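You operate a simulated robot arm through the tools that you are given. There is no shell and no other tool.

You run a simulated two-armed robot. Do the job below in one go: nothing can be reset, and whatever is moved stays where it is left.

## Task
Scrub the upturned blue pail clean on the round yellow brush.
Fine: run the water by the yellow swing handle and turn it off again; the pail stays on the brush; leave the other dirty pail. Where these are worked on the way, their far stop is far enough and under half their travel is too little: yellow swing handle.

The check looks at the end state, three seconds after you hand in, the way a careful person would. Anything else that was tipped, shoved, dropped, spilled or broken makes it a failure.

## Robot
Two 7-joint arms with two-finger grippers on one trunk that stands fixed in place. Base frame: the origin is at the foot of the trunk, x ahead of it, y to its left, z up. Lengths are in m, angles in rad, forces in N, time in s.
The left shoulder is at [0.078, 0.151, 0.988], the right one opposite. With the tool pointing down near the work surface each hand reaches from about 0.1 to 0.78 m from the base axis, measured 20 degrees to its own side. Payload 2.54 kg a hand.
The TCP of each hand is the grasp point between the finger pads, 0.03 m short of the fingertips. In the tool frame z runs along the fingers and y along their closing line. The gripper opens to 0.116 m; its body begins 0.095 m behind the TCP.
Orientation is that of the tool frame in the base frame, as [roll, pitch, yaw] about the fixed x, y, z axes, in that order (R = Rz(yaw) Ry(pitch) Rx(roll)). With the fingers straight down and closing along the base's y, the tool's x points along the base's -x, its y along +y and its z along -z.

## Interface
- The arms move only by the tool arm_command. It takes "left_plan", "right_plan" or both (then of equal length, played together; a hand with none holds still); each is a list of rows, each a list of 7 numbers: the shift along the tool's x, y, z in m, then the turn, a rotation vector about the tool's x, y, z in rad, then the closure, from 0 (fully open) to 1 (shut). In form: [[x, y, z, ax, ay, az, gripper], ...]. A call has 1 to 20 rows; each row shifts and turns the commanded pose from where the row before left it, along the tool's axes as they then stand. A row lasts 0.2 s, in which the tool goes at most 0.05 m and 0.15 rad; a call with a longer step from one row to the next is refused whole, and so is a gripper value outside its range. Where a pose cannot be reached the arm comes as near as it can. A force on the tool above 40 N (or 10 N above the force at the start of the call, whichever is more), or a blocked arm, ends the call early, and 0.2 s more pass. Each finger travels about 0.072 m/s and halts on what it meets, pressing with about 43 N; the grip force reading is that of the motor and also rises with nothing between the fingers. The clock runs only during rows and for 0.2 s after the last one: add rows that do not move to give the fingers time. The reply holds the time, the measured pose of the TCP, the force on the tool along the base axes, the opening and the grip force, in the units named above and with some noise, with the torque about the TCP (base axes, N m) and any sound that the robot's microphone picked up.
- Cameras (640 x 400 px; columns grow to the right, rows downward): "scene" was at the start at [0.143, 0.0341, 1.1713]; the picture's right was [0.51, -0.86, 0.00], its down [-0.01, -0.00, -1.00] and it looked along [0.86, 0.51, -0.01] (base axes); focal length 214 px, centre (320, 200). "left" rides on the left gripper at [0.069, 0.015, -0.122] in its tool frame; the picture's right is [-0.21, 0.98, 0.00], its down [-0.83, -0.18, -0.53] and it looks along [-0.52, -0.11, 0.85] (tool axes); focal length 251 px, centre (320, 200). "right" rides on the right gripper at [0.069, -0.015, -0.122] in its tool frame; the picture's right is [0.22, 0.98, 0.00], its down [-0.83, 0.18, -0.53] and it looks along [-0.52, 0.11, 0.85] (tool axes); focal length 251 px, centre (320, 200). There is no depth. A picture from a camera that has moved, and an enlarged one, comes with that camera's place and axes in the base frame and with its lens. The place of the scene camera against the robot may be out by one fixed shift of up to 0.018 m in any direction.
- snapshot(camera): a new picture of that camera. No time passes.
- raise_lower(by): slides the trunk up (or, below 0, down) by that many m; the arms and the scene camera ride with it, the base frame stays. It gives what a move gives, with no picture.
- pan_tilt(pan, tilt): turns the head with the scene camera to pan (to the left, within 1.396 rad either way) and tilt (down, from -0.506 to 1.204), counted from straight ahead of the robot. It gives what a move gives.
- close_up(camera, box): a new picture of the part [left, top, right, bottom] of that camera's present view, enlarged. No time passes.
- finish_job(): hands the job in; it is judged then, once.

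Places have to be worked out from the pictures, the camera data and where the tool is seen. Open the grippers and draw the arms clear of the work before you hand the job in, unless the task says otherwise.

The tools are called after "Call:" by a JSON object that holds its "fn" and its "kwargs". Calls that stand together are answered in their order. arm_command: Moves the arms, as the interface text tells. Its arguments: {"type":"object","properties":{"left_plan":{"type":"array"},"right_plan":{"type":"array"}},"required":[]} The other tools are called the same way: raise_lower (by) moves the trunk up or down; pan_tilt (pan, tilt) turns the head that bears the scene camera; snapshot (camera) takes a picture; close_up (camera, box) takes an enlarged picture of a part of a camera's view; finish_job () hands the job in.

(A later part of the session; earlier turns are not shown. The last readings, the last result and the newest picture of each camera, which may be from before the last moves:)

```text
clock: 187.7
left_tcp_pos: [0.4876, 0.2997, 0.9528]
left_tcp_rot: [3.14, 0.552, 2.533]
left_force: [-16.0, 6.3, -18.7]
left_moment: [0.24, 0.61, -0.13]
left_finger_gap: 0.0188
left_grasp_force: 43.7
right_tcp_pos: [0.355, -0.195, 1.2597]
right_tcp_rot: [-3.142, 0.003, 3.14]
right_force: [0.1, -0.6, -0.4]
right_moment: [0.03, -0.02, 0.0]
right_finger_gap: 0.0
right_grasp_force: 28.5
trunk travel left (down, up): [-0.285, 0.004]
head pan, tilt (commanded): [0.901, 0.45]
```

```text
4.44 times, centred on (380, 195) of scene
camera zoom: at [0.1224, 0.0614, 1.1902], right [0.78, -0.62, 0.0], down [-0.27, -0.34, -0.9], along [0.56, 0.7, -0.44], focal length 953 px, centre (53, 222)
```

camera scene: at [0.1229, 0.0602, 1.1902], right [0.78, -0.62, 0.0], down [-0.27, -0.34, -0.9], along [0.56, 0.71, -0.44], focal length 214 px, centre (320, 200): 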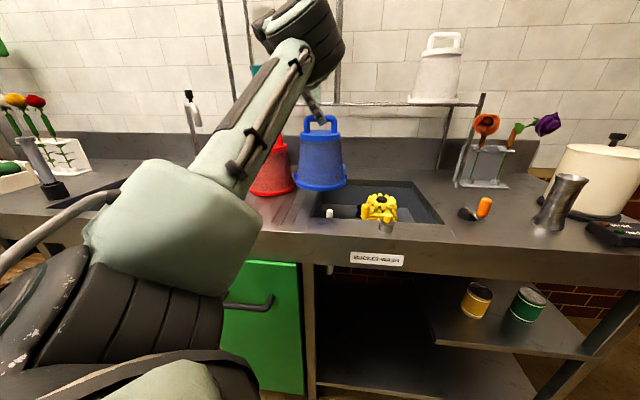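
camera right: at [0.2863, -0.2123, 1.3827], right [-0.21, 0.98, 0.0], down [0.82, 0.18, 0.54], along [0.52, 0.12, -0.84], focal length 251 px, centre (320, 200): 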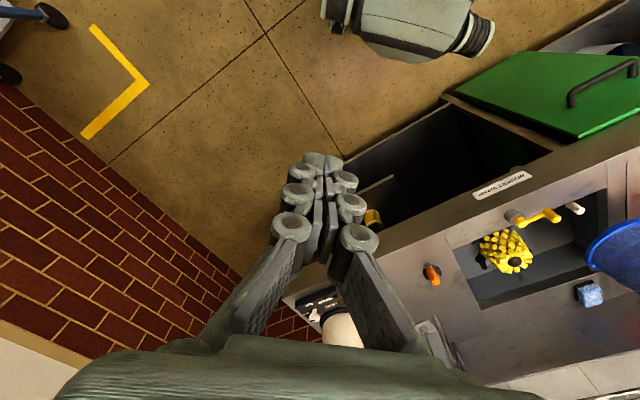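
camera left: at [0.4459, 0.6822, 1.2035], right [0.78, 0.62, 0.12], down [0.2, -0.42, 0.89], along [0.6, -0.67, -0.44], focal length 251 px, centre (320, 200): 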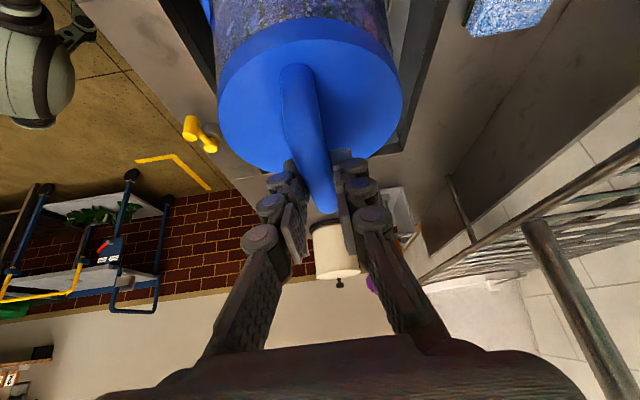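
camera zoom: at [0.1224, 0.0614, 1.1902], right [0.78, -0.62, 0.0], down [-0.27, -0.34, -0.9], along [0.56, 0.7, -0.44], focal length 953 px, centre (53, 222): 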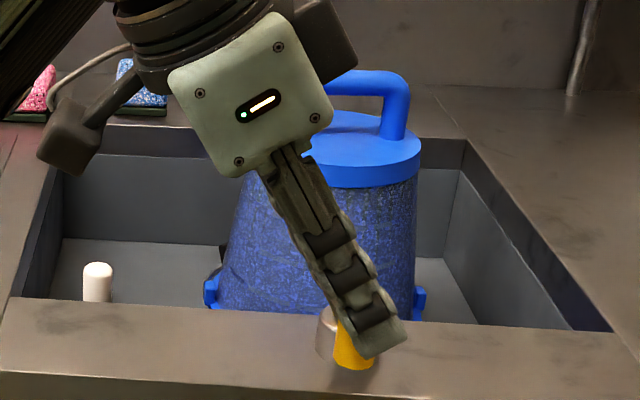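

The hand moved on about 6 degrees further than the earlier stop. I press on to find where it really stops.

Call:
{"fn": "arm_command", "kwargs": {"left_plan": [[-0.0027, -0.0011, 0.0018, -0.012, 0, -0.019, 1], [-0.0027, -0.0011, 0.0018, -0.012, 0, -0.019, 1], [0, 0, 0, 0, 0, 0, 1]]}}

Call:
{"fn": "close_up", "kwargs": {"camera": "left", "box": [220, 60, 420, 200]}}

Call:
{"fn": "close_up", "kwargs": {"camera": "scene", "box": [310, 150, 450, 240]}}

```text
clock: 188.3
left_tcp_pos: [0.487, 0.2982, 0.9532]
left_tcp_rot: [3.134, 0.544, 2.579]
left_force: [-10.8, 9.9, 7.9]
left_moment: [0.34, 0.78, 0.1]
left_finger_gap: 0.0193
left_grasp_force: 44.3
right_tcp_pos: [0.3546, -0.1964, 1.262]
right_tcp_rot: [3.136, 0.004, 3.14]
right_force: [0.1, 0.6, 0.5]
right_moment: [0.04, 0.05, -0.01]
right_finger_gap: 0.0001
right_grasp_force: 28.8
trunk travel left (down, up): [-0.285, 0.004]
head pan, tilt (commanded): [0.901, 0.45]
stopped in row 2 (left hand): the force on the tool passed its limit at 42 N (the readings are from after the stop); the commanded pose is now the measured one
```

```text
2.86 times, centred on (320, 130) of left
camera zoom: at [0.3915, 0.3771, 1.023], right [0.67, 0.73, 0.12], down [0.27, -0.39, 0.88], along [0.69, -0.56, -0.46], focal length 718 px, centre (320, 400)
```

zoom: 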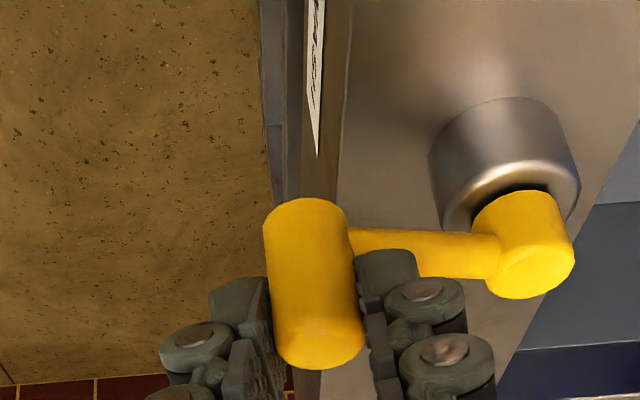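

```text
4.44 times, centred on (380, 195) of scene
camera zoom: at [0.1222, 0.0599, 1.1937], right [0.78, -0.63, 0.0], down [-0.25, -0.32, -0.91], along [0.57, 0.71, -0.41], focal length 953 px, centre (53, 222)
```

zoom: 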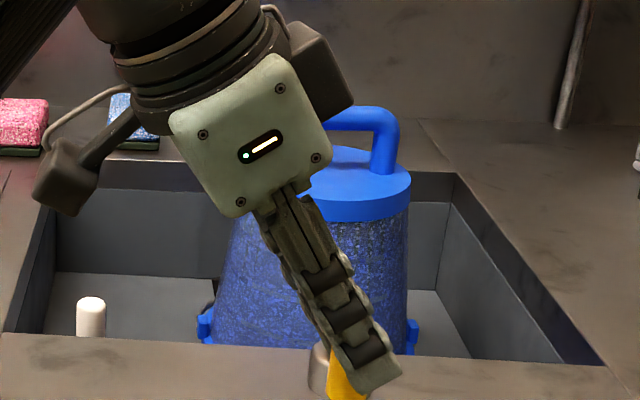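

The handle now seems a few degrees further than before, but the head camera has shifted slightly, which suggests my own raised arm is touching the head and limiting the push. I release at once and back off.

Call:
{"fn": "arm_command", "kwargs": {"left_plan": [[0.0012, 0.0005, -0.0008, 0, 0, 0, 1], [0, 0, 0, 0, 0, 0, 0.85], [0, 0, 0, 0, 0, 0, 0.68], [0, 0, -0.01, 0, 0, 0, 0.68], [0, 0, -0.02, 0, 0, 0, 0.68], [0, 0, -0.03, 0, 0, 0, 0.68], [0, 0, -0.03, 0, 0, 0, 0.68]]}}

Call:
{"fn": "snapshot", "kwargs": {"camera": "left"}}

Call:
{"fn": "snapshot", "kwargs": {"camera": "scene"}}

Call:
{"fn": "snapshot", "kwargs": {"camera": "right"}}

```text
clock: 189.9
left_tcp_pos: [0.4462, 0.3218, 1.0258]
left_tcp_rot: [-3.136, 0.543, 2.58]
left_force: [0.1, 0.3, 0.5]
left_moment: [0.0, 0.01, 0.03]
left_finger_gap: 0.0372
left_grasp_force: 0.0
right_tcp_pos: [0.3556, -0.1967, 1.2608]
right_tcp_rot: [3.139, 0.003, 3.139]
right_force: [-0.5, -0.2, -1.2]
right_moment: [0.01, 0.01, -0.01]
right_finger_gap: 0.0
right_grasp_force: 29.0
trunk travel left (down, up): [-0.285, 0.004]
head pan, tilt (commanded): [0.901, 0.45]
```

```text
taken
camera left: at [0.3515, 0.4021, 1.0953], right [0.68, 0.73, 0.11], down [0.27, -0.38, 0.88], along [0.68, -0.57, -0.45], focal length 251 px, centre (320, 200)
```

left: 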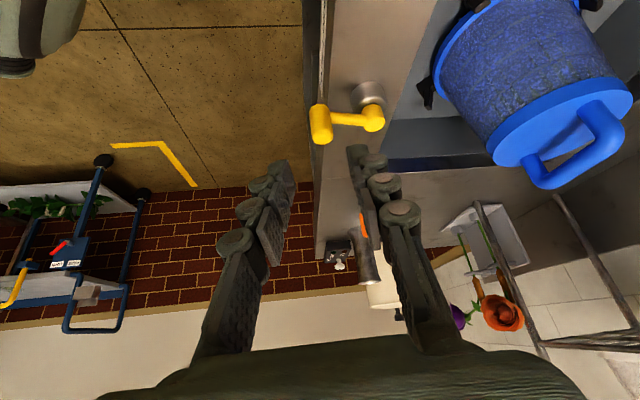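

```text
taken
camera scene: at [0.1228, 0.0614, 1.2094], right [0.79, -0.62, 0.0], down [-0.15, -0.19, -0.97], along [0.6, 0.76, -0.24], focal length 214 px, centre (320, 200)
```

scene: 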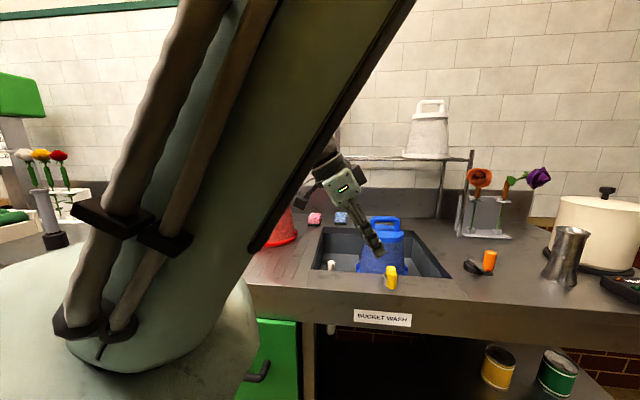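

```text
taken
camera right: at [0.2854, -0.2125, 1.3829], right [-0.21, 0.98, 0.0], down [0.82, 0.18, 0.54], along [0.52, 0.12, -0.84], focal length 251 px, centre (320, 200)
```

right: 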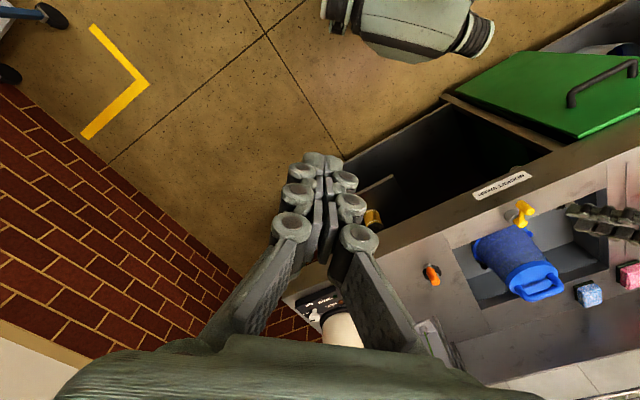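

My raised upper arm has pushed the head upward, so I must leave this posture soon. First I enlarge the handle to measure where it rests now.

Call:
{"fn": "close_up", "kwargs": {"camera": "left", "box": [270, 60, 430, 180]}}

Call:
{"fn": "close_up", "kwargs": {"camera": "right", "box": [470, 180, 570, 250]}}

```text
3.33 times, centred on (350, 120) of left
camera zoom: at [0.3515, 0.4021, 1.0953], right [0.68, 0.73, 0.11], down [0.27, -0.38, 0.88], along [0.68, -0.57, -0.45], focal length 838 px, centre (220, 467)
```

zoom: 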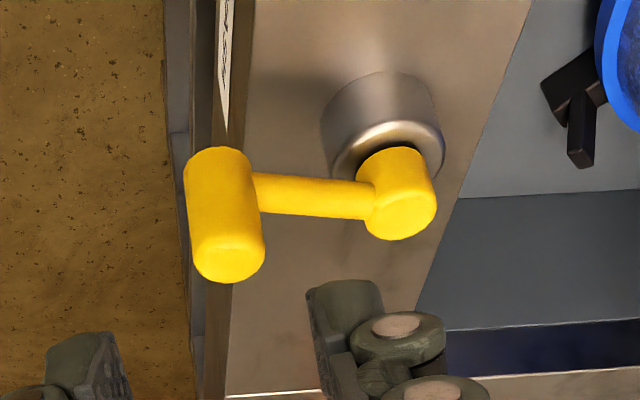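

```text
5.71 times, centred on (520, 215) of right
camera zoom: at [0.2854, -0.2125, 1.3829], right [-0.21, 0.98, 0.0], down [0.82, 0.18, 0.54], along [0.52, 0.12, -0.84], focal length 1437 px, centre (-823, 114)
```

zoom: 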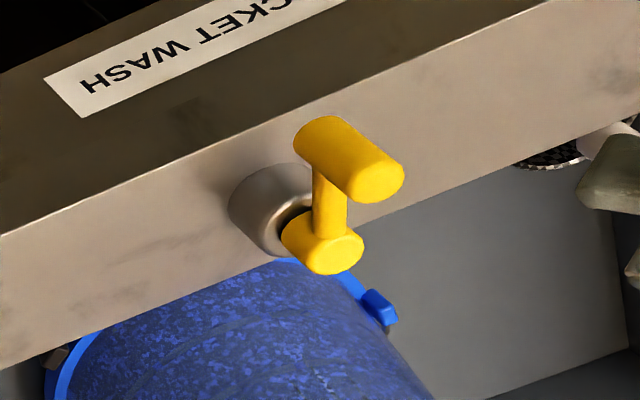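

At rest the handle stands at about 214 to 215 degrees, so that is its true (springy) far stop and the water is fully on. I turn the hand back to its milder yaw and away from the head.

Call:
{"fn": "arm_command", "kwargs": {"left_plan": [[0, 0, -0.02, 0.0672, 0, 0.1113, 0.68], [0, 0, -0.01, 0.0672, 0, 0.1113, 0.68], [0, 0, 0, 0.0672, 0, 0.1113, 0.68], [0, 0, 0, 0.0672, 0, 0.1113, 0.68], [0, 0, 0, 0.0672, 0, 0.1113, 0.68], [0, 0, 0, 0.0672, 0, 0.1113, 0.68], [0, 0, 0, 0.0672, 0, 0.1113, 0.68], [0.0171, 0, -0.0108, 0, 0, 0, 0.68], [0.0171, 0, -0.0108, 0, 0, 0, 0.68], [0.0171, 0, -0.0108, 0, 0, 0, 0.68], [0.0171, 0, -0.0108, 0, 0, 0, 0.68]]}}

Call:
{"fn": "snapshot", "kwargs": {"camera": "scene"}}

Call:
{"fn": "close_up", "kwargs": {"camera": "right", "box": [440, 180, 580, 310]}}

```text
clock: 192.3
left_tcp_pos: [0.4293, 0.4134, 1.0572]
left_tcp_rot: [3.137, 0.541, 1.663]
left_force: [-0.2, 0.2, -0.7]
left_moment: [0.0, -0.03, 0.0]
left_finger_gap: 0.037
left_grasp_force: 0.0
right_tcp_pos: [0.3558, -0.1974, 1.2608]
right_tcp_rot: [3.137, 0.003, 3.141]
right_force: [-0.2, 0.5, -0.9]
right_moment: [0.01, 0.0, -0.02]
right_finger_gap: 0.0
right_grasp_force: 28.4
trunk travel left (down, up): [-0.285, 0.004]
head pan, tilt (commanded): [0.901, 0.45]
```

```text
taken
camera scene: at [0.1226, 0.0603, 1.1902], right [0.78, -0.62, 0.0], down [-0.27, -0.34, -0.9], along [0.56, 0.71, -0.44], focal length 214 px, centre (320, 200)
```

scene: 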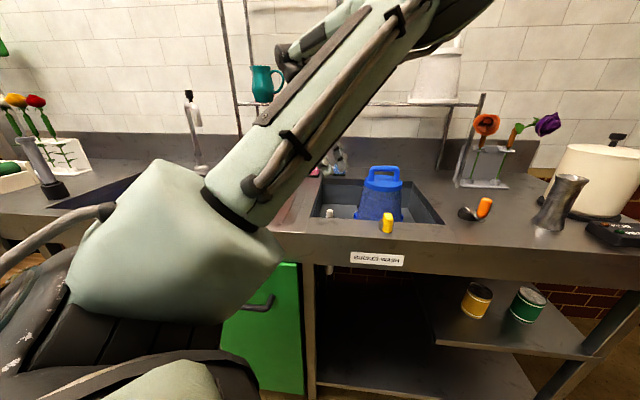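

```text
3.08 times, centred on (510, 245) of right
camera zoom: at [0.2858, -0.2121, 1.3829], right [-0.21, 0.98, 0.0], down [0.82, 0.18, 0.54], along [0.52, 0.12, -0.84], focal length 774 px, centre (-265, 62)
```

zoom: 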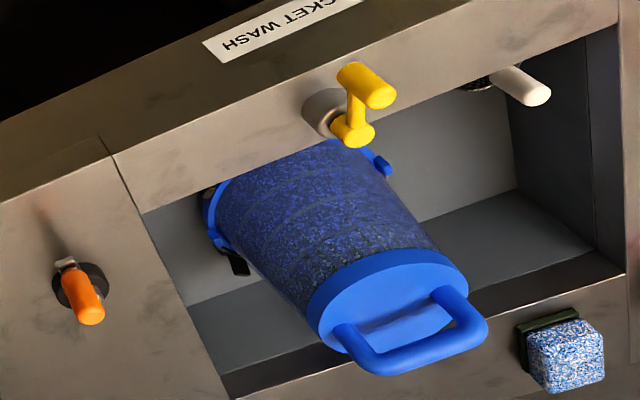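

The head is back in place, the water is on, the pail is untouched. I now wait, hands off, for about 16 seconds and then compare the right-camera view.

Call:
{"fn": "arm_command", "kwargs": {"left_plan": [[0, 0, 0, 0, 0, 0, 0.68], [0, 0, 0, 0, 0, 0, 0.68], [0, 0, 0, 0, 0, 0, 0.68], [0, 0, 0, 0, 0, 0, 0.68], [0, 0, 0, 0, 0, 0, 0.68], [0, 0, 0, 0, 0, 0, 0.68], [0, 0, 0, 0, 0, 0, 0.68], [0, 0, 0, 0, 0, 0, 0.68], [0, 0, 0, 0, 0, 0, 0.68], [0, 0, 0, 0, 0, 0, 0.68], [0, 0, 0, 0, 0, 0, 0.68], [0, 0, 0, 0, 0, 0, 0.68], [0, 0, 0, 0, 0, 0, 0.68], [0, 0, 0, 0, 0, 0, 0.68], [0, 0, 0, 0, 0, 0, 0.68], [0, 0, 0, 0, 0, 0, 0.68], [0, 0, 0, 0, 0, 0, 0.68], [0, 0, 0, 0, 0, 0, 0.68], [0, 0, 0, 0, 0, 0, 0.68], [0, 0, 0, 0, 0, 0, 0.68]]}}

Call:
{"fn": "arm_command", "kwargs": {"left_plan": [[0, 0, 0, 0, 0, 0, 0.68], [0, 0, 0, 0, 0, 0, 0.68], [0, 0, 0, 0, 0, 0, 0.68], [0, 0, 0, 0, 0, 0, 0.68], [0, 0, 0, 0, 0, 0, 0.68], [0, 0, 0, 0, 0, 0, 0.68], [0, 0, 0, 0, 0, 0, 0.68], [0, 0, 0, 0, 0, 0, 0.68], [0, 0, 0, 0, 0, 0, 0.68], [0, 0, 0, 0, 0, 0, 0.68], [0, 0, 0, 0, 0, 0, 0.68], [0, 0, 0, 0, 0, 0, 0.68], [0, 0, 0, 0, 0, 0, 0.68], [0, 0, 0, 0, 0, 0, 0.68], [0, 0, 0, 0, 0, 0, 0.68], [0, 0, 0, 0, 0, 0, 0.68], [0, 0, 0, 0, 0, 0, 0.68], [0, 0, 0, 0, 0, 0, 0.68], [0, 0, 0, 0, 0, 0, 0.68], [0, 0, 0, 0, 0, 0, 0.68]]}}

Call:
{"fn": "arm_command", "kwargs": {"left_plan": [[0, 0, 0, 0, 0, 0, 0.68], [0, 0, 0, 0, 0, 0, 0.68], [0, 0, 0, 0, 0, 0, 0.68], [0, 0, 0, 0, 0, 0, 0.68], [0, 0, 0, 0, 0, 0, 0.68], [0, 0, 0, 0, 0, 0, 0.68], [0, 0, 0, 0, 0, 0, 0.68], [0, 0, 0, 0, 0, 0, 0.68], [0, 0, 0, 0, 0, 0, 0.68], [0, 0, 0, 0, 0, 0, 0.68], [0, 0, 0, 0, 0, 0, 0.68], [0, 0, 0, 0, 0, 0, 0.68], [0, 0, 0, 0, 0, 0, 0.68], [0, 0, 0, 0, 0, 0, 0.68], [0, 0, 0, 0, 0, 0, 0.68], [0, 0, 0, 0, 0, 0, 0.68], [0, 0, 0, 0, 0, 0, 0.68], [0, 0, 0, 0, 0, 0, 0.68], [0, 0, 0, 0, 0, 0, 0.68], [0, 0, 0, 0, 0, 0, 0.68]]}}

Call:
{"fn": "arm_command", "kwargs": {"left_plan": [[0, 0, 0, 0, 0, 0, 0.68], [0, 0, 0, 0, 0, 0, 0.68], [0, 0, 0, 0, 0, 0, 0.68], [0, 0, 0, 0, 0, 0, 0.68], [0, 0, 0, 0, 0, 0, 0.68], [0, 0, 0, 0, 0, 0, 0.68], [0, 0, 0, 0, 0, 0, 0.68], [0, 0, 0, 0, 0, 0, 0.68], [0, 0, 0, 0, 0, 0, 0.68], [0, 0, 0, 0, 0, 0, 0.68], [0, 0, 0, 0, 0, 0, 0.68], [0, 0, 0, 0, 0, 0, 0.68], [0, 0, 0, 0, 0, 0, 0.68], [0, 0, 0, 0, 0, 0, 0.68], [0, 0, 0, 0, 0, 0, 0.68], [0, 0, 0, 0, 0, 0, 0.68], [0, 0, 0, 0, 0, 0, 0.68], [0, 0, 0, 0, 0, 0, 0.68], [0, 0, 0, 0, 0, 0, 0.68], [0, 0, 0, 0, 0, 0, 0.68]]}}

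Call:
{"fn": "close_up", "kwargs": {"camera": "right", "box": [440, 180, 580, 310]}}

Call:
{"fn": "close_up", "kwargs": {"camera": "scene", "box": [310, 150, 450, 240]}}

```text
clock: 196.5
left_tcp_pos: [0.4304, 0.4119, 1.0562]
left_tcp_rot: [3.136, 0.541, 1.664]
left_force: [0.7, 0.1, -0.3]
left_moment: [0.04, 0.0, -0.01]
left_finger_gap: 0.0369
left_grasp_force: 0.2
right_tcp_pos: [0.3554, -0.1966, 1.2598]
right_tcp_rot: [3.137, 0.002, 3.141]
right_force: [-0.6, 0.4, 0.1]
right_moment: [0.0, -0.02, -0.03]
right_finger_gap: 0.0001
right_grasp_force: 28.3
trunk travel left (down, up): [-0.285, 0.004]
head pan, tilt (commanded): [0.901, 0.45]
```

```text
clock: 200.7
left_tcp_pos: [0.43, 0.4125, 1.0571]
left_tcp_rot: [3.137, 0.541, 1.663]
left_force: [0.8, 0.0, -0.8]
left_moment: [0.04, -0.01, -0.03]
left_finger_gap: 0.037
left_grasp_force: 0.1
right_tcp_pos: [0.354, -0.1973, 1.2596]
right_tcp_rot: [3.138, 0.001, 3.14]
right_force: [-0.2, -0.6, 0.9]
right_moment: [-0.01, -0.02, -0.01]
right_finger_gap: 0.0
right_grasp_force: 28.3
trunk travel left (down, up): [-0.285, 0.004]
head pan, tilt (commanded): [0.901, 0.45]
```

```text
clock: 204.9
left_tcp_pos: [0.4294, 0.4116, 1.0558]
left_tcp_rot: [3.138, 0.542, 1.663]
left_force: [0.2, 0.0, 0.5]
left_moment: [0.01, 0.03, -0.01]
left_finger_gap: 0.0374
left_grasp_force: 0.0
right_tcp_pos: [0.3566, -0.1973, 1.2604]
right_tcp_rot: [3.136, 0.002, 3.139]
right_force: [0.0, 0.6, 0.2]
right_moment: [0.02, -0.01, -0.02]
right_finger_gap: 0.0
right_grasp_force: 28.8
trunk travel left (down, up): [-0.285, 0.004]
head pan, tilt (commanded): [0.901, 0.45]
```

```text
clock: 209.1
left_tcp_pos: [0.4294, 0.4131, 1.0565]
left_tcp_rot: [3.137, 0.543, 1.664]
left_force: [0.2, -0.2, 0.4]
left_moment: [-0.01, -0.01, 0.0]
left_finger_gap: 0.0369
left_grasp_force: 0.1
right_tcp_pos: [0.3556, -0.1975, 1.261]
right_tcp_rot: [3.138, 0.003, 3.14]
right_force: [-0.3, 0.0, -1.1]
right_moment: [-0.03, 0.04, 0.01]
right_finger_gap: 0.0
right_grasp_force: 28.7
trunk travel left (down, up): [-0.285, 0.004]
head pan, tilt (commanded): [0.901, 0.45]
```

```text
3.08 times, centred on (510, 245) of right
camera zoom: at [0.2859, -0.2125, 1.3828], right [-0.21, 0.98, 0.0], down [0.82, 0.18, 0.54], along [0.52, 0.12, -0.84], focal length 774 px, centre (-265, 62)
```

zoom: 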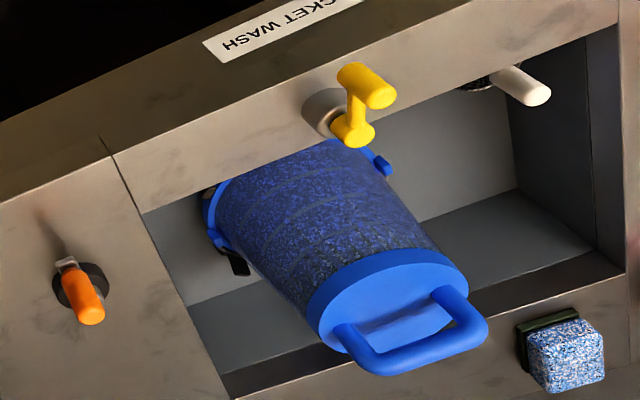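

```text
4.44 times, centred on (380, 195) of scene
camera zoom: at [0.1226, 0.06, 1.1902], right [0.78, -0.62, 0.0], down [-0.27, -0.34, -0.9], along [0.56, 0.71, -0.44], focal length 953 px, centre (53, 222)
```

zoom: 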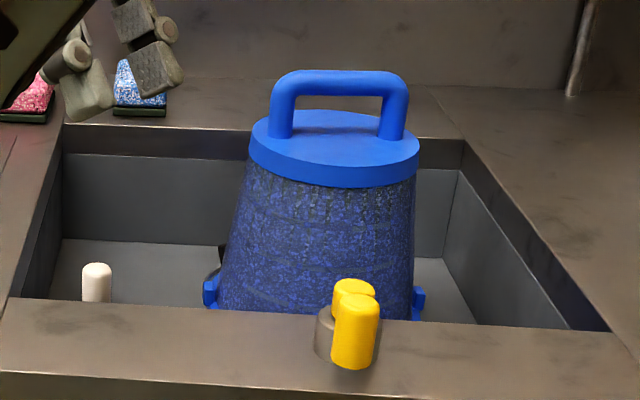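

22 seconds untouched under full water: no change, so it is not just time. I go back to the pail; I want to see with the water on whether the brush itself turns, and to press the wall really against it.

Call:
{"fn": "arm_command", "kwargs": {"left_plan": [[0, 0, 0, -0.0658, 0, -0.1093, 0.57], [0, 0, 0, -0.0658, 0, -0.1093, 0.57], [0, 0, 0, -0.0658, 0, -0.1093, 0.57], [0, 0, 0, -0.0658, 0, -0.1093, 0.57], [0, 0, 0, -0.0658, 0, -0.1093, 0.57], [0, 0, 0, -0.0658, 0, -0.1093, 0.57], [-0.0129, 0.0256, 0.0031, 0, 0, 0, 0.57], [-0.0129, 0.0256, 0.0031, 0, 0, 0, 0.57], [-0.0129, 0.0256, 0.0031, 0, 0, 0, 0.57], [-0.0129, 0.0256, 0.0031, 0, 0, 0, 0.57], [-0.0129, 0.0256, 0.0031, 0, 0, 0, 0.57], [-0.0129, 0.0256, 0.0031, 0, 0, 0, 0.57], [-0.0129, 0.0256, 0.0031, 0, 0, 0, 0.57], [-0.0129, 0.0255, 0.0032, 0, 0, 0, 0.57]]}}

Call:
{"fn": "close_up", "kwargs": {"camera": "left", "box": [200, 0, 440, 200]}}

```text
clock: 212.1
left_tcp_pos: [0.6401, 0.5031, 1.0887]
left_tcp_rot: [3.139, 0.543, 2.433]
left_force: [-0.6, 0.6, -0.8]
left_moment: [0.03, -0.01, 0.01]
left_finger_gap: 0.05
left_grasp_force: 0.0
right_tcp_pos: [0.3561, -0.1968, 1.261]
right_tcp_rot: [3.14, 0.004, 3.14]
right_force: [0.6, 0.6, 0.5]
right_moment: [-0.04, -0.02, -0.03]
right_finger_gap: 0.0003
right_grasp_force: 28.0
trunk travel left (down, up): [-0.285, 0.004]
head pan, tilt (commanded): [0.901, 0.45]
```

```text
2.00 times, centred on (320, 100) of left
camera zoom: at [0.5555, 0.594, 1.159], right [0.78, 0.62, 0.11], down [0.21, -0.42, 0.88], along [0.6, -0.66, -0.45], focal length 503 px, centre (320, 400)
```

zoom: 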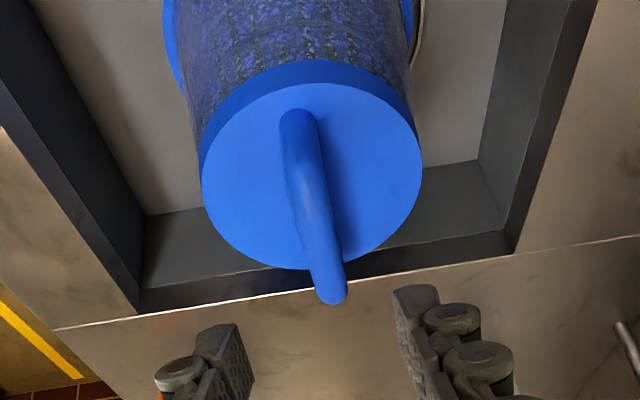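

The bar is centred between the fingers again. I advance, grip it, and this time turn the seated pail a long way round, about 1.4 rad, with the water running.

Call:
{"fn": "arm_command", "kwargs": {"left_plan": [[-0.0003, -0.0001, 0.0244, 0, 0, 0, 0.57], [-0.0003, -0.0001, 0.0244, 0, 0, 0, 0.57], [-0.0003, -0.0001, 0.0244, 0, 0, 0, 0.57], [-0.0002, -0.0001, 0.0244, 0, 0, 0, 0.57], [-0.0002, -0.0001, 0.0244, 0, 0, 0, 0.57], [0, 0, 0, 0, 0, 0, 0.75], [0, 0, 0, 0, 0, 0, 1.0], [0, 0, 0, 0, 0, 0, 1.0], [0, 0, 0, 0, 0, 0, 1.0]]}}

Call:
{"fn": "arm_command", "kwargs": {"left_plan": [[-0.0002, -0.0008, 0.0001, -0.0724, 0, -0.1199, 1], [-0.0002, -0.0008, 0.0001, -0.0724, 0, -0.1199, 1], [-0.0002, -0.0008, 0.0001, -0.0724, 0, -0.1199, 1], [-0.0002, -0.0008, 0.0001, -0.0724, 0, -0.1199, 1], [-0.0002, -0.0008, 0.0001, -0.0724, 0, -0.1199, 1], [-0.0002, -0.0008, 0.0001, -0.0724, 0, -0.1199, 1]]}}

Call:
{"fn": "close_up", "kwargs": {"camera": "right", "box": [440, 180, 580, 310]}}

Call:
{"fn": "snapshot", "kwargs": {"camera": "scene"}}

```text
clock: 214.1
left_tcp_pos: [0.6857, 0.4594, 0.9865]
left_tcp_rot: [3.135, 0.544, 2.43]
left_force: [0.4, 0.7, 1.1]
left_moment: [-0.06, -0.06, 0.05]
left_finger_gap: 0.0163
left_grasp_force: 42.2
right_tcp_pos: [0.3563, -0.1972, 1.26]
right_tcp_rot: [3.139, 0.002, 3.141]
right_force: [-0.2, 0.0, -0.1]
right_moment: [0.0, 0.01, -0.02]
right_finger_gap: 0.0
right_grasp_force: 28.6
trunk travel left (down, up): [-0.285, 0.004]
head pan, tilt (commanded): [0.901, 0.45]
```

```text
clock: 215.5
left_tcp_pos: [0.686, 0.4549, 0.9849]
left_tcp_rot: [3.14, 0.547, -3.011]
left_force: [0.0, -1.0, 1.9]
left_moment: [-0.12, 0.21, 0.02]
left_finger_gap: 0.0164
left_grasp_force: 42.2
right_tcp_pos: [0.3559, -0.1987, 1.261]
right_tcp_rot: [3.139, 0.002, 3.14]
right_force: [-0.1, 0.4, -0.7]
right_moment: [0.01, 0.0, -0.02]
right_finger_gap: 0.0
right_grasp_force: 29.0
trunk travel left (down, up): [-0.285, 0.004]
head pan, tilt (commanded): [0.901, 0.45]
```

```text
3.08 times, centred on (510, 245) of right
camera zoom: at [0.2859, -0.2127, 1.3827], right [-0.21, 0.98, 0.0], down [0.82, 0.18, 0.54], along [0.52, 0.12, -0.84], focal length 774 px, centre (-265, 62)
```

zoom: 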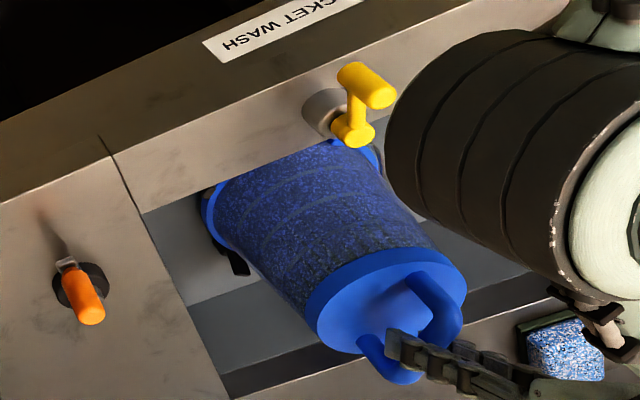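

```text
taken
camera scene: at [0.1226, 0.0598, 1.1903], right [0.78, -0.62, 0.0], down [-0.27, -0.34, -0.9], along [0.56, 0.71, -0.44], focal length 214 px, centre (320, 200)
```

scene: 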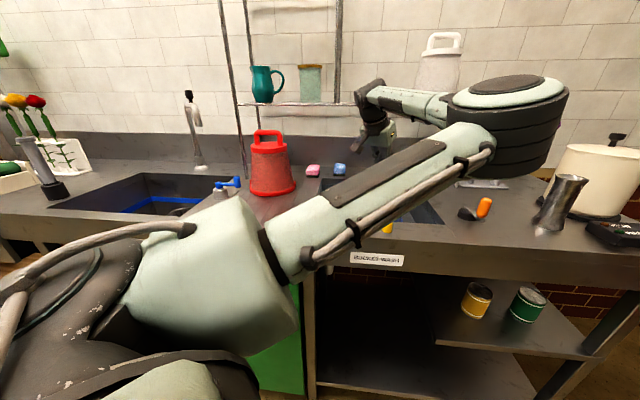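

The pail turns freely past the posts, and its wall looks a bit bluer in this view (though it shows another side). I keep turning in the same direction.

Call:
{"fn": "arm_command", "kwargs": {"left_plan": [[-0.0002, -0.0008, 0.0001, -0.0724, 0, -0.1199, 1], [-0.0002, -0.0008, 0.0001, -0.0724, 0, -0.1199, 1], [-0.0002, -0.0008, 0.0001, -0.0724, 0, -0.1199, 1], [-0.0002, -0.0008, 0.0001, -0.0724, 0, -0.1199, 1], [-0.0002, -0.0008, 0.0001, -0.0724, 0, -0.1199, 1]]}}

Call:
{"fn": "close_up", "kwargs": {"camera": "right", "box": [440, 180, 580, 310]}}

Call:
{"fn": "snapshot", "kwargs": {"camera": "left"}}

```text
clock: 216.7
left_tcp_pos: [0.6899, 0.4517, 0.9859]
left_tcp_rot: [-3.141, 0.549, -2.308]
left_force: [-1.0, -0.1, 2.0]
left_moment: [-0.01, 0.2, -0.04]
left_finger_gap: 0.0166
left_grasp_force: 42.5
right_tcp_pos: [0.3558, -0.1973, 1.2605]
right_tcp_rot: [3.137, 0.002, 3.139]
right_force: [0.0, 0.0, -0.8]
right_moment: [0.02, -0.01, 0.0]
right_finger_gap: 0.0001
right_grasp_force: 28.8
trunk travel left (down, up): [-0.285, 0.004]
head pan, tilt (commanded): [0.901, 0.45]
```

```text
3.08 times, centred on (510, 245) of right
camera zoom: at [0.2857, -0.2126, 1.3828], right [-0.21, 0.98, 0.0], down [0.82, 0.18, 0.54], along [0.52, 0.12, -0.84], focal length 774 px, centre (-265, 62)
```

zoom: 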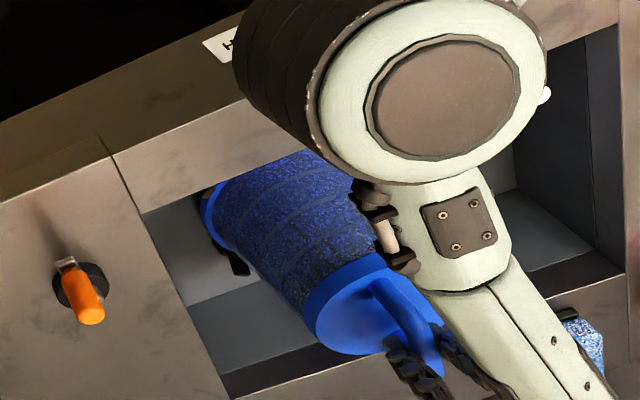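

```text
taken
camera left: at [0.5951, 0.3716, 1.0555], right [-0.6, 0.79, 0.11], down [0.42, 0.19, 0.89], along [0.68, 0.58, -0.45], focal length 251 px, centre (320, 200)
```

left: 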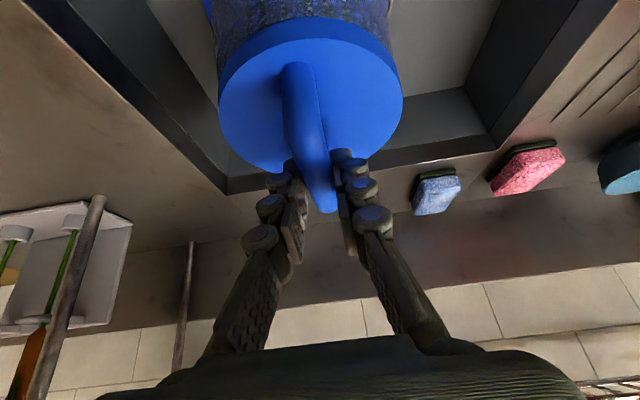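

I've turned it 1.54 rad without any resistance and the wall clearly looks bluer in this view. I turn it back to compare the same side as before.

Call:
{"fn": "arm_command", "kwargs": {"left_plan": [[0.0002, 0.0008, -0.0001, 0.0724, 0, 0.1199, 1], [0.0002, 0.0008, -0.0001, 0.0724, 0, 0.1199, 1], [0.0002, 0.0008, -0.0001, 0.0724, 0, 0.1199, 1], [0.0002, 0.0008, -0.0001, 0.0724, 0, 0.1199, 1], [0.0002, 0.0008, -0.0001, 0.0724, 0, 0.1199, 1], [0.0002, 0.0008, -0.0001, 0.0724, 0, 0.1199, 1], [0.0002, 0.0008, -0.0001, 0.0724, 0, 0.1199, 1], [0.0002, 0.0008, -0.0001, 0.0724, 0, 0.1199, 1], [0.0002, 0.0008, -0.0001, 0.0724, 0, 0.1199, 1], [0.0002, 0.0008, -0.0001, 0.0724, 0, 0.1199, 1], [0.0002, 0.0008, -0.0001, 0.0724, 0, 0.1199, 1]]}}

Call:
{"fn": "close_up", "kwargs": {"camera": "right", "box": [440, 180, 580, 310]}}

Call:
{"fn": "close_up", "kwargs": {"camera": "scene", "box": [310, 150, 450, 240]}}

```text
clock: 219.1
left_tcp_pos: [0.685, 0.4578, 0.9869]
left_tcp_rot: [3.137, 0.549, 2.424]
left_force: [1.9, 1.7, 6.7]
left_moment: [-0.46, -0.75, 0.23]
left_finger_gap: 0.0164
left_grasp_force: 42.1
right_tcp_pos: [0.3555, -0.1963, 1.261]
right_tcp_rot: [3.138, 0.002, 3.14]
right_force: [-0.3, -0.6, 0.1]
right_moment: [0.0, -0.01, 0.03]
right_finger_gap: 0.0
right_grasp_force: 28.3
trunk travel left (down, up): [-0.285, 0.004]
head pan, tilt (commanded): [0.901, 0.45]
```

```text
3.08 times, centred on (510, 245) of right
camera zoom: at [0.2852, -0.2127, 1.383], right [-0.21, 0.98, 0.0], down [0.82, 0.18, 0.54], along [0.52, 0.12, -0.84], focal length 774 px, centre (-265, 62)
```

zoom: 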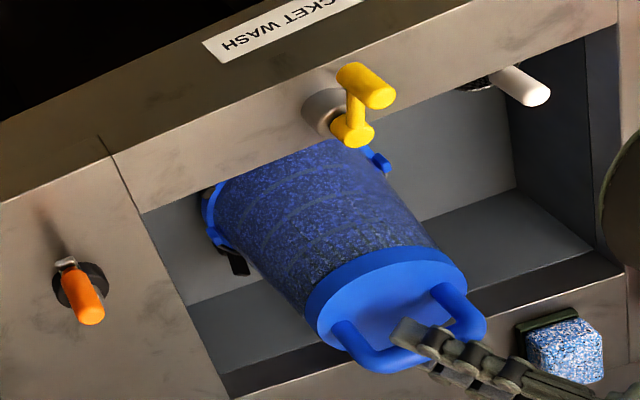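

```text
4.44 times, centred on (380, 195) of scene
camera zoom: at [0.122, 0.0598, 1.1904], right [0.78, -0.62, 0.0], down [-0.27, -0.34, -0.9], along [0.56, 0.71, -0.43], focal length 953 px, centre (53, 222)
```

zoom: 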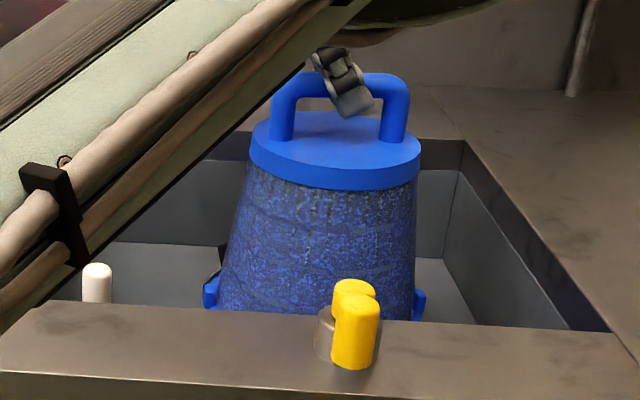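

The wall does look cleaner after that long turn. I keep turning the pail back and forth through large angles.

Call:
{"fn": "arm_command", "kwargs": {"left_plan": [[-0.0002, -0.0008, 0.0001, -0.0724, 0, -0.1199, 1], [-0.0002, -0.0008, 0.0001, -0.0724, 0, -0.1199, 1], [-0.0002, -0.0008, 0.0001, -0.0724, 0, -0.1199, 1], [-0.0002, -0.0008, 0.0001, -0.0724, 0, -0.1199, 1], [-0.0002, -0.0008, 0.0001, -0.0724, 0, -0.1199, 1], [-0.0002, -0.0008, 0.0001, -0.0724, 0, -0.1199, 1], [-0.0002, -0.0008, 0.0001, -0.0724, 0, -0.1199, 1], [-0.0002, -0.0008, 0.0001, -0.0724, 0, -0.1199, 1], [-0.0002, -0.0008, 0.0001, -0.0724, 0, -0.1199, 1], [-0.0002, -0.0008, 0.0001, -0.0724, 0, -0.1199, 1], [-0.0002, -0.0008, 0.0001, -0.0724, 0, -0.1199, 1]]}}

Call:
{"fn": "arm_command", "kwargs": {"left_plan": [[0.0002, 0.0008, -0.0001, 0.0724, 0, 0.1199, 1], [0.0002, 0.0008, -0.0001, 0.0724, 0, 0.1199, 1], [0.0002, 0.0008, -0.0001, 0.0724, 0, 0.1199, 1], [0.0002, 0.0008, -0.0001, 0.0724, 0, 0.1199, 1], [0.0002, 0.0008, -0.0001, 0.0724, 0, 0.1199, 1], [0.0002, 0.0008, -0.0001, 0.0724, 0, 0.1199, 1], [0.0002, 0.0008, -0.0001, 0.0724, 0, 0.1199, 1], [0.0002, 0.0008, -0.0001, 0.0724, 0, 0.1199, 1], [0.0002, 0.0008, -0.0001, 0.0724, 0, 0.1199, 1], [0.0002, 0.0008, -0.0001, 0.0724, 0, 0.1199, 1], [0.0002, 0.0008, -0.0001, 0.0724, 0, 0.1199, 1]]}}

Call:
{"fn": "close_up", "kwargs": {"camera": "right", "box": [440, 180, 580, 310]}}

Call:
{"fn": "close_up", "kwargs": {"camera": "scene", "box": [310, 150, 450, 240]}}

```text
clock: 221.5
left_tcp_pos: [0.6885, 0.4507, 0.9846]
left_tcp_rot: [-3.139, 0.547, -2.311]
left_force: [1.4, 0.8, 1.5]
left_moment: [0.27, -0.14, -0.09]
left_finger_gap: 0.0165
left_grasp_force: 42.3
right_tcp_pos: [0.3549, -0.1981, 1.2599]
right_tcp_rot: [3.139, 0.002, 3.14]
right_force: [-0.2, -0.1, -0.4]
right_moment: [-0.01, -0.01, -0.04]
right_finger_gap: 0.0
right_grasp_force: 28.5
trunk travel left (down, up): [-0.285, 0.004]
head pan, tilt (commanded): [0.901, 0.45]
```

```text
clock: 223.9
left_tcp_pos: [0.6848, 0.4592, 0.9861]
left_tcp_rot: [3.134, 0.547, 2.426]
left_force: [3.1, 0.8, 9.3]
left_moment: [-0.5, -0.69, 0.25]
left_finger_gap: 0.0163
left_grasp_force: 41.8
right_tcp_pos: [0.3539, -0.1969, 1.2593]
right_tcp_rot: [3.139, 0.003, 3.139]
right_force: [-0.3, -0.9, 0.1]
right_moment: [-0.02, -0.01, -0.03]
right_finger_gap: 0.0
right_grasp_force: 28.6
trunk travel left (down, up): [-0.285, 0.004]
head pan, tilt (commanded): [0.901, 0.45]
```

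```text
3.08 times, centred on (510, 245) of right
camera zoom: at [0.2849, -0.2128, 1.383], right [-0.21, 0.98, 0.0], down [0.82, 0.18, 0.54], along [0.52, 0.12, -0.84], focal length 774 px, centre (-265, 62)
```

zoom: 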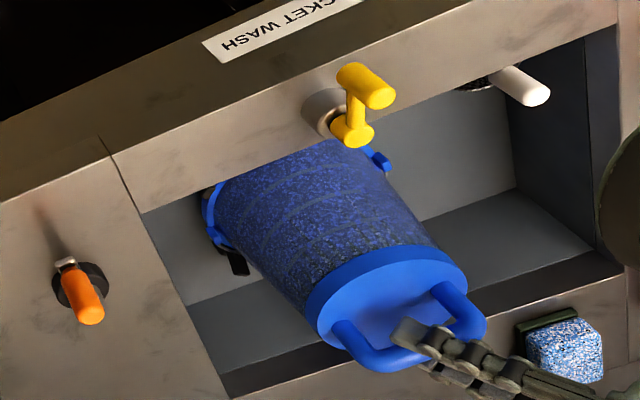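

```text
4.44 times, centred on (380, 195) of scene
camera zoom: at [0.1218, 0.0597, 1.1904], right [0.78, -0.62, 0.0], down [-0.27, -0.34, -0.9], along [0.56, 0.71, -0.43], focal length 953 px, centre (53, 222)
```

zoom: 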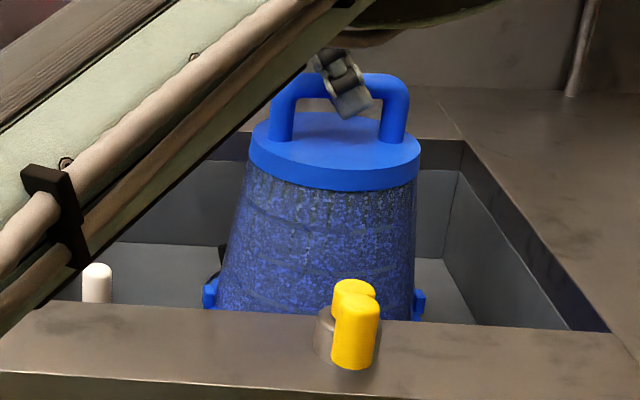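

I take a strong enlargement of the wall from the right camera as a reference and then continue with more large turns.

Call:
{"fn": "close_up", "kwargs": {"camera": "right", "box": [485, 225, 541, 260]}}

Call:
{"fn": "arm_command", "kwargs": {"left_plan": [[-0.0002, -0.0008, 0.0001, -0.0724, 0, -0.1199, 1], [-0.0002, -0.0008, 0.0001, -0.0724, 0, -0.1199, 1], [-0.0002, -0.0008, 0.0001, -0.0724, 0, -0.1199, 1], [-0.0002, -0.0008, 0.0001, -0.0724, 0, -0.1199, 1], [-0.0002, -0.0008, 0.0001, -0.0724, 0, -0.1199, 1], [-0.0002, -0.0008, 0.0001, -0.0724, 0, -0.1199, 1], [-0.0002, -0.0008, 0.0001, -0.0724, 0, -0.1199, 1], [-0.0002, -0.0008, 0.0001, -0.0724, 0, -0.1199, 1], [-0.0002, -0.0008, 0.0001, -0.0724, 0, -0.1199, 1], [-0.0002, -0.0008, 0.0001, -0.0724, 0, -0.1199, 1], [-0.0002, -0.0008, 0.0001, -0.0724, 0, -0.1199, 1]]}}

Call:
{"fn": "arm_command", "kwargs": {"left_plan": [[0.0002, 0.0008, -0.0001, 0.0724, 0, 0.1199, 1], [0.0002, 0.0008, -0.0001, 0.0724, 0, 0.1199, 1], [0.0002, 0.0008, -0.0001, 0.0724, 0, 0.1199, 1], [0.0002, 0.0008, -0.0001, 0.0724, 0, 0.1199, 1], [0.0002, 0.0008, -0.0001, 0.0724, 0, 0.1199, 1], [0.0002, 0.0008, -0.0001, 0.0724, 0, 0.1199, 1], [0.0002, 0.0008, -0.0001, 0.0724, 0, 0.1199, 1], [0.0002, 0.0008, -0.0001, 0.0724, 0, 0.1199, 1], [0.0002, 0.0008, -0.0001, 0.0724, 0, 0.1199, 1], [0.0002, 0.0008, -0.0001, 0.0724, 0, 0.1199, 1], [0.0002, 0.0008, -0.0001, 0.0724, 0, 0.1199, 1]]}}

Call:
{"fn": "arm_command", "kwargs": {"left_plan": [[-0.0002, -0.0008, 0.0001, -0.0724, 0, -0.1199, 1], [-0.0002, -0.0008, 0.0001, -0.0724, 0, -0.1199, 1], [-0.0002, -0.0008, 0.0001, -0.0724, 0, -0.1199, 1], [-0.0002, -0.0008, 0.0001, -0.0724, 0, -0.1199, 1], [-0.0002, -0.0008, 0.0001, -0.0724, 0, -0.1199, 1], [-0.0002, -0.0008, 0.0001, -0.0724, 0, -0.1199, 1], [-0.0002, -0.0008, 0.0001, -0.0724, 0, -0.1199, 1], [-0.0002, -0.0008, 0.0001, -0.0724, 0, -0.1199, 1], [-0.0002, -0.0008, 0.0001, -0.0724, 0, -0.1199, 1], [-0.0002, -0.0008, 0.0001, -0.0724, 0, -0.1199, 1], [-0.0002, -0.0008, 0.0001, -0.0724, 0, -0.1199, 1]]}}

Call:
{"fn": "arm_command", "kwargs": {"left_plan": [[0.0002, 0.0008, -0.0001, 0.0724, 0, 0.1199, 1], [0.0002, 0.0008, -0.0001, 0.0724, 0, 0.1199, 1], [0.0002, 0.0008, -0.0001, 0.0724, 0, 0.1199, 1], [0.0002, 0.0008, -0.0001, 0.0724, 0, 0.1199, 1], [0.0002, 0.0008, -0.0001, 0.0724, 0, 0.1199, 1], [0.0002, 0.0008, -0.0001, 0.0724, 0, 0.1199, 1], [0.0002, 0.0008, -0.0001, 0.0724, 0, 0.1199, 1], [0.0002, 0.0008, -0.0001, 0.0724, 0, 0.1199, 1], [0.0002, 0.0008, -0.0001, 0.0724, 0, 0.1199, 1], [0.0002, 0.0008, -0.0001, 0.0724, 0, 0.1199, 1], [0.0002, 0.0008, -0.0001, 0.0724, 0, 0.1199, 1]]}}

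Call:
{"fn": "close_up", "kwargs": {"camera": "right", "box": [485, 225, 541, 260]}}

Call:
{"fn": "close_up", "kwargs": {"camera": "right", "box": [440, 180, 580, 310]}}

```text
11.43 times, centred on (513, 242) of right
camera zoom: at [0.2849, -0.2128, 1.383], right [-0.21, 0.98, 0.0], down [0.82, 0.18, 0.54], along [0.52, 0.12, -0.84], focal length 2874 px, centre (-1886, -286)
```

zoom: 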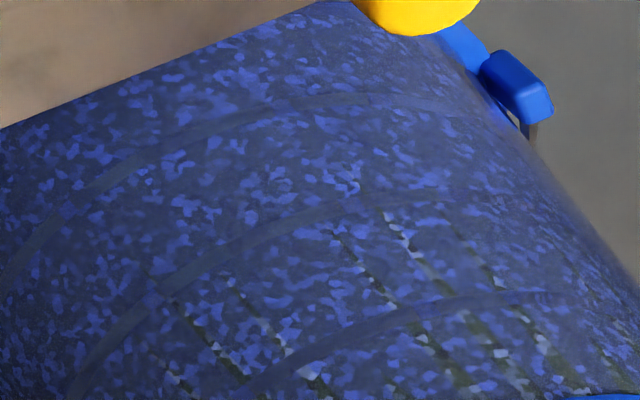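

```text
clock: 226.3
left_tcp_pos: [0.688, 0.4494, 0.9867]
left_tcp_rot: [3.141, 0.548, -2.307]
left_force: [1.2, -0.3, 4.0]
left_moment: [0.23, -0.01, -0.08]
left_finger_gap: 0.0162
left_grasp_force: 42.2
right_tcp_pos: [0.356, -0.197, 1.26]
right_tcp_rot: [3.139, 0.004, 3.141]
right_force: [0.1, 0.5, -0.5]
right_moment: [0.03, -0.01, 0.02]
right_finger_gap: 0.0001
right_grasp_force: 28.8
trunk travel left (down, up): [-0.285, 0.004]
head pan, tilt (commanded): [0.901, 0.45]
```

```text
clock: 228.7
left_tcp_pos: [0.6834, 0.4573, 0.987]
left_tcp_rot: [3.136, 0.547, 2.426]
left_force: [2.7, 1.4, 6.7]
left_moment: [-0.43, -0.6, 0.18]
left_finger_gap: 0.0162
left_grasp_force: 42.0
right_tcp_pos: [0.3556, -0.1962, 1.2611]
right_tcp_rot: [3.139, 0.003, 3.14]
right_force: [0.5, 0.5, 0.7]
right_moment: [-0.02, 0.01, 0.03]
right_finger_gap: 0.0
right_grasp_force: 29.0
trunk travel left (down, up): [-0.285, 0.004]
head pan, tilt (commanded): [0.901, 0.45]
```

```text
clock: 231.1
left_tcp_pos: [0.6857, 0.4491, 0.9876]
left_tcp_rot: [-3.141, 0.549, -2.309]
left_force: [1.1, 0.1, 2.5]
left_moment: [0.16, 0.07, -0.09]
left_finger_gap: 0.0163
left_grasp_force: 42.5
right_tcp_pos: [0.3558, -0.1959, 1.2608]
right_tcp_rot: [3.14, 0.004, 3.139]
right_force: [-0.2, 0.3, 0.2]
right_moment: [-0.02, 0.02, -0.01]
right_finger_gap: 0.0
right_grasp_force: 29.0
trunk travel left (down, up): [-0.285, 0.004]
head pan, tilt (commanded): [0.901, 0.45]
```

```text
clock: 233.5
left_tcp_pos: [0.6835, 0.4564, 0.9875]
left_tcp_rot: [3.136, 0.542, 2.427]
left_force: [3.0, 1.3, 6.8]
left_moment: [-0.43, -0.57, 0.24]
left_finger_gap: 0.0167
left_grasp_force: 42.2
right_tcp_pos: [0.3552, -0.1973, 1.2608]
right_tcp_rot: [3.138, 0.003, 3.141]
right_force: [-0.1, 0.0, 0.6]
right_moment: [-0.01, 0.01, 0.03]
right_finger_gap: 0.0001
right_grasp_force: 28.5
trunk travel left (down, up): [-0.285, 0.004]
head pan, tilt (commanded): [0.901, 0.45]
```

```text
11.43 times, centred on (513, 242) of right
camera zoom: at [0.2852, -0.2127, 1.383], right [-0.21, 0.98, 0.0], down [0.82, 0.18, 0.54], along [0.52, 0.12, -0.84], focal length 2874 px, centre (-1886, -286)
```

zoom: 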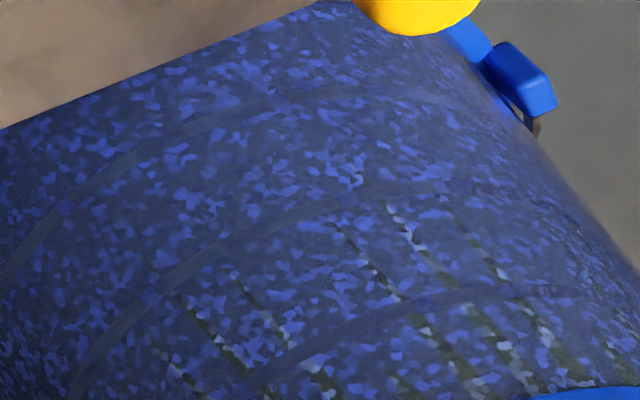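

```text
3.08 times, centred on (510, 245) of right
camera zoom: at [0.2852, -0.2127, 1.383], right [-0.21, 0.98, 0.0], down [0.82, 0.18, 0.54], along [0.52, 0.12, -0.84], focal length 774 px, centre (-265, 62)
```

zoom: 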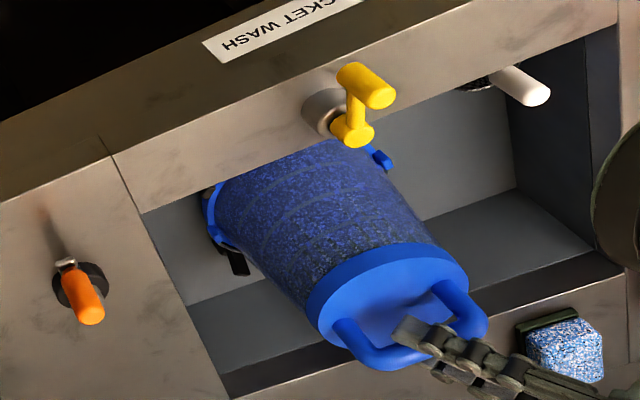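

Between the last two identical enlargements there is no difference, so turning alone does nothing. I now try much longer strokes with the water on: 12 cm, right off the brush top and back down onto it.

Call:
{"fn": "arm_command", "kwargs": {"left_plan": [[-0.0207, 0, -0.0342, 0, 0, 0, 1], [-0.0207, 0, -0.0342, 0, 0, 0, 1], [-0.0207, 0, -0.0342, 0, 0, 0, 1], [0.0207, 0, 0.0342, 0, 0, 0, 1], [0.0207, 0, 0.0342, 0, 0, 0, 1], [0.0181, 0, 0.0299, 0, 0, 0, 1], [-0.0181, 0, -0.0299, 0, 0, 0, 1], [-0.0207, 0, -0.0342, 0, 0, 0, 1], [-0.0207, 0, -0.0342, 0, 0, 0, 1], [0.0207, 0, 0.0342, 0, 0, 0, 1], [0.0207, 0, 0.0342, 0, 0, 0, 1], [0.0181, 0, 0.0299, 0, 0, 0, 1], [-0.0181, 0, -0.0299, 0, 0, 0, 1], [-0.0207, 0, -0.0342, 0, 0, 0, 1], [-0.0207, 0, -0.0342, 0, 0, 0, 1], [0, 0, 0, 0, 0, 0, 1]]}}

Call:
{"fn": "close_up", "kwargs": {"camera": "scene", "box": [320, 120, 440, 235]}}

Call:
{"fn": "close_up", "kwargs": {"camera": "scene", "box": [350, 180, 420, 230]}}

Call:
{"fn": "close_up", "kwargs": {"camera": "right", "box": [440, 180, 600, 330]}}

```text
clock: 236.9
left_tcp_pos: [0.6846, 0.4572, 1.1036]
left_tcp_rot: [3.141, 0.543, 2.432]
left_force: [0.1, -0.4, -1.8]
left_moment: [0.01, -0.03, 0.0]
left_finger_gap: 0.0163
left_grasp_force: 41.7
right_tcp_pos: [0.3559, -0.1967, 1.2601]
right_tcp_rot: [3.14, 0.002, 3.14]
right_force: [0.2, 0.6, 0.0]
right_moment: [-0.01, 0.0, 0.0]
right_finger_gap: 0.0001
right_grasp_force: 28.5
trunk travel left (down, up): [-0.285, 0.004]
head pan, tilt (commanded): [0.901, 0.45]
```

```text
3.48 times, centred on (380, 178) of scene
camera zoom: at [0.1232, 0.0603, 1.1901], right [0.78, -0.62, 0.0], down [-0.27, -0.34, -0.9], along [0.56, 0.71, -0.44], focal length 746 px, centre (111, 278)
```

zoom: 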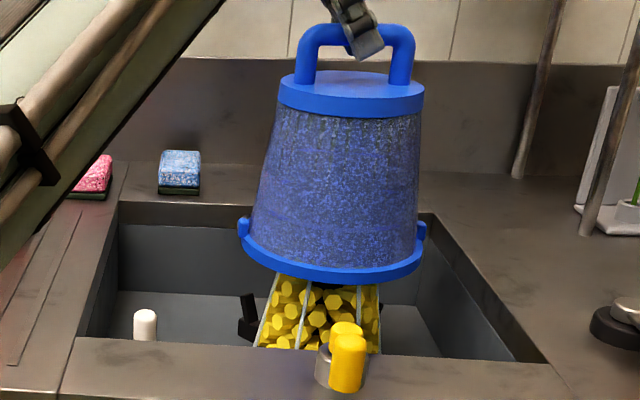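

```text
8.00 times, centred on (385, 205) of scene
camera zoom: at [0.1232, 0.0603, 1.1901], right [0.78, -0.62, 0.0], down [-0.27, -0.34, -0.9], along [0.56, 0.71, -0.44], focal length 1716 px, centre (-200, 160)
```

zoom: 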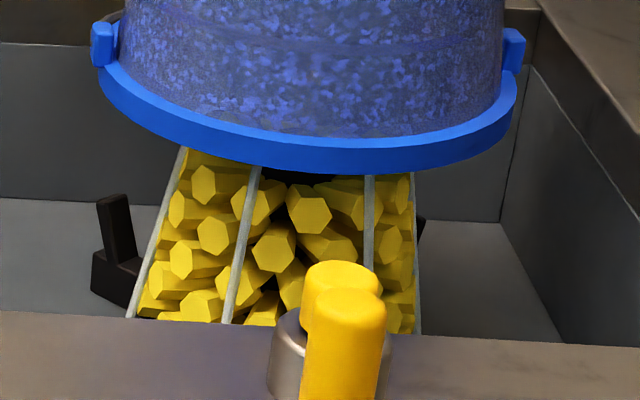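

```text
2.67 times, centred on (520, 255) of right
camera zoom: at [0.2866, -0.2121, 1.3826], right [-0.21, 0.98, 0.0], down [0.83, 0.18, 0.54], along [0.52, 0.12, -0.84], focal length 670 px, centre (-213, 53)
```

zoom: 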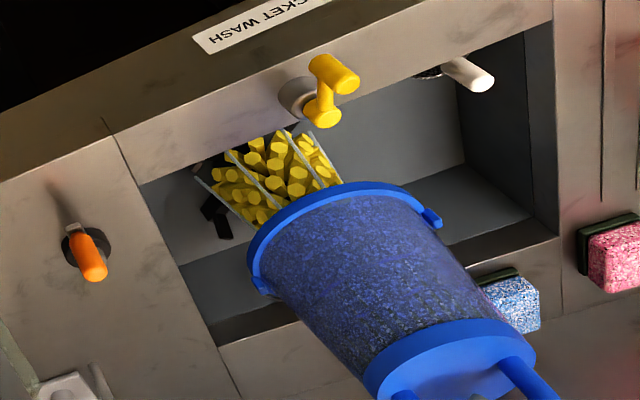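

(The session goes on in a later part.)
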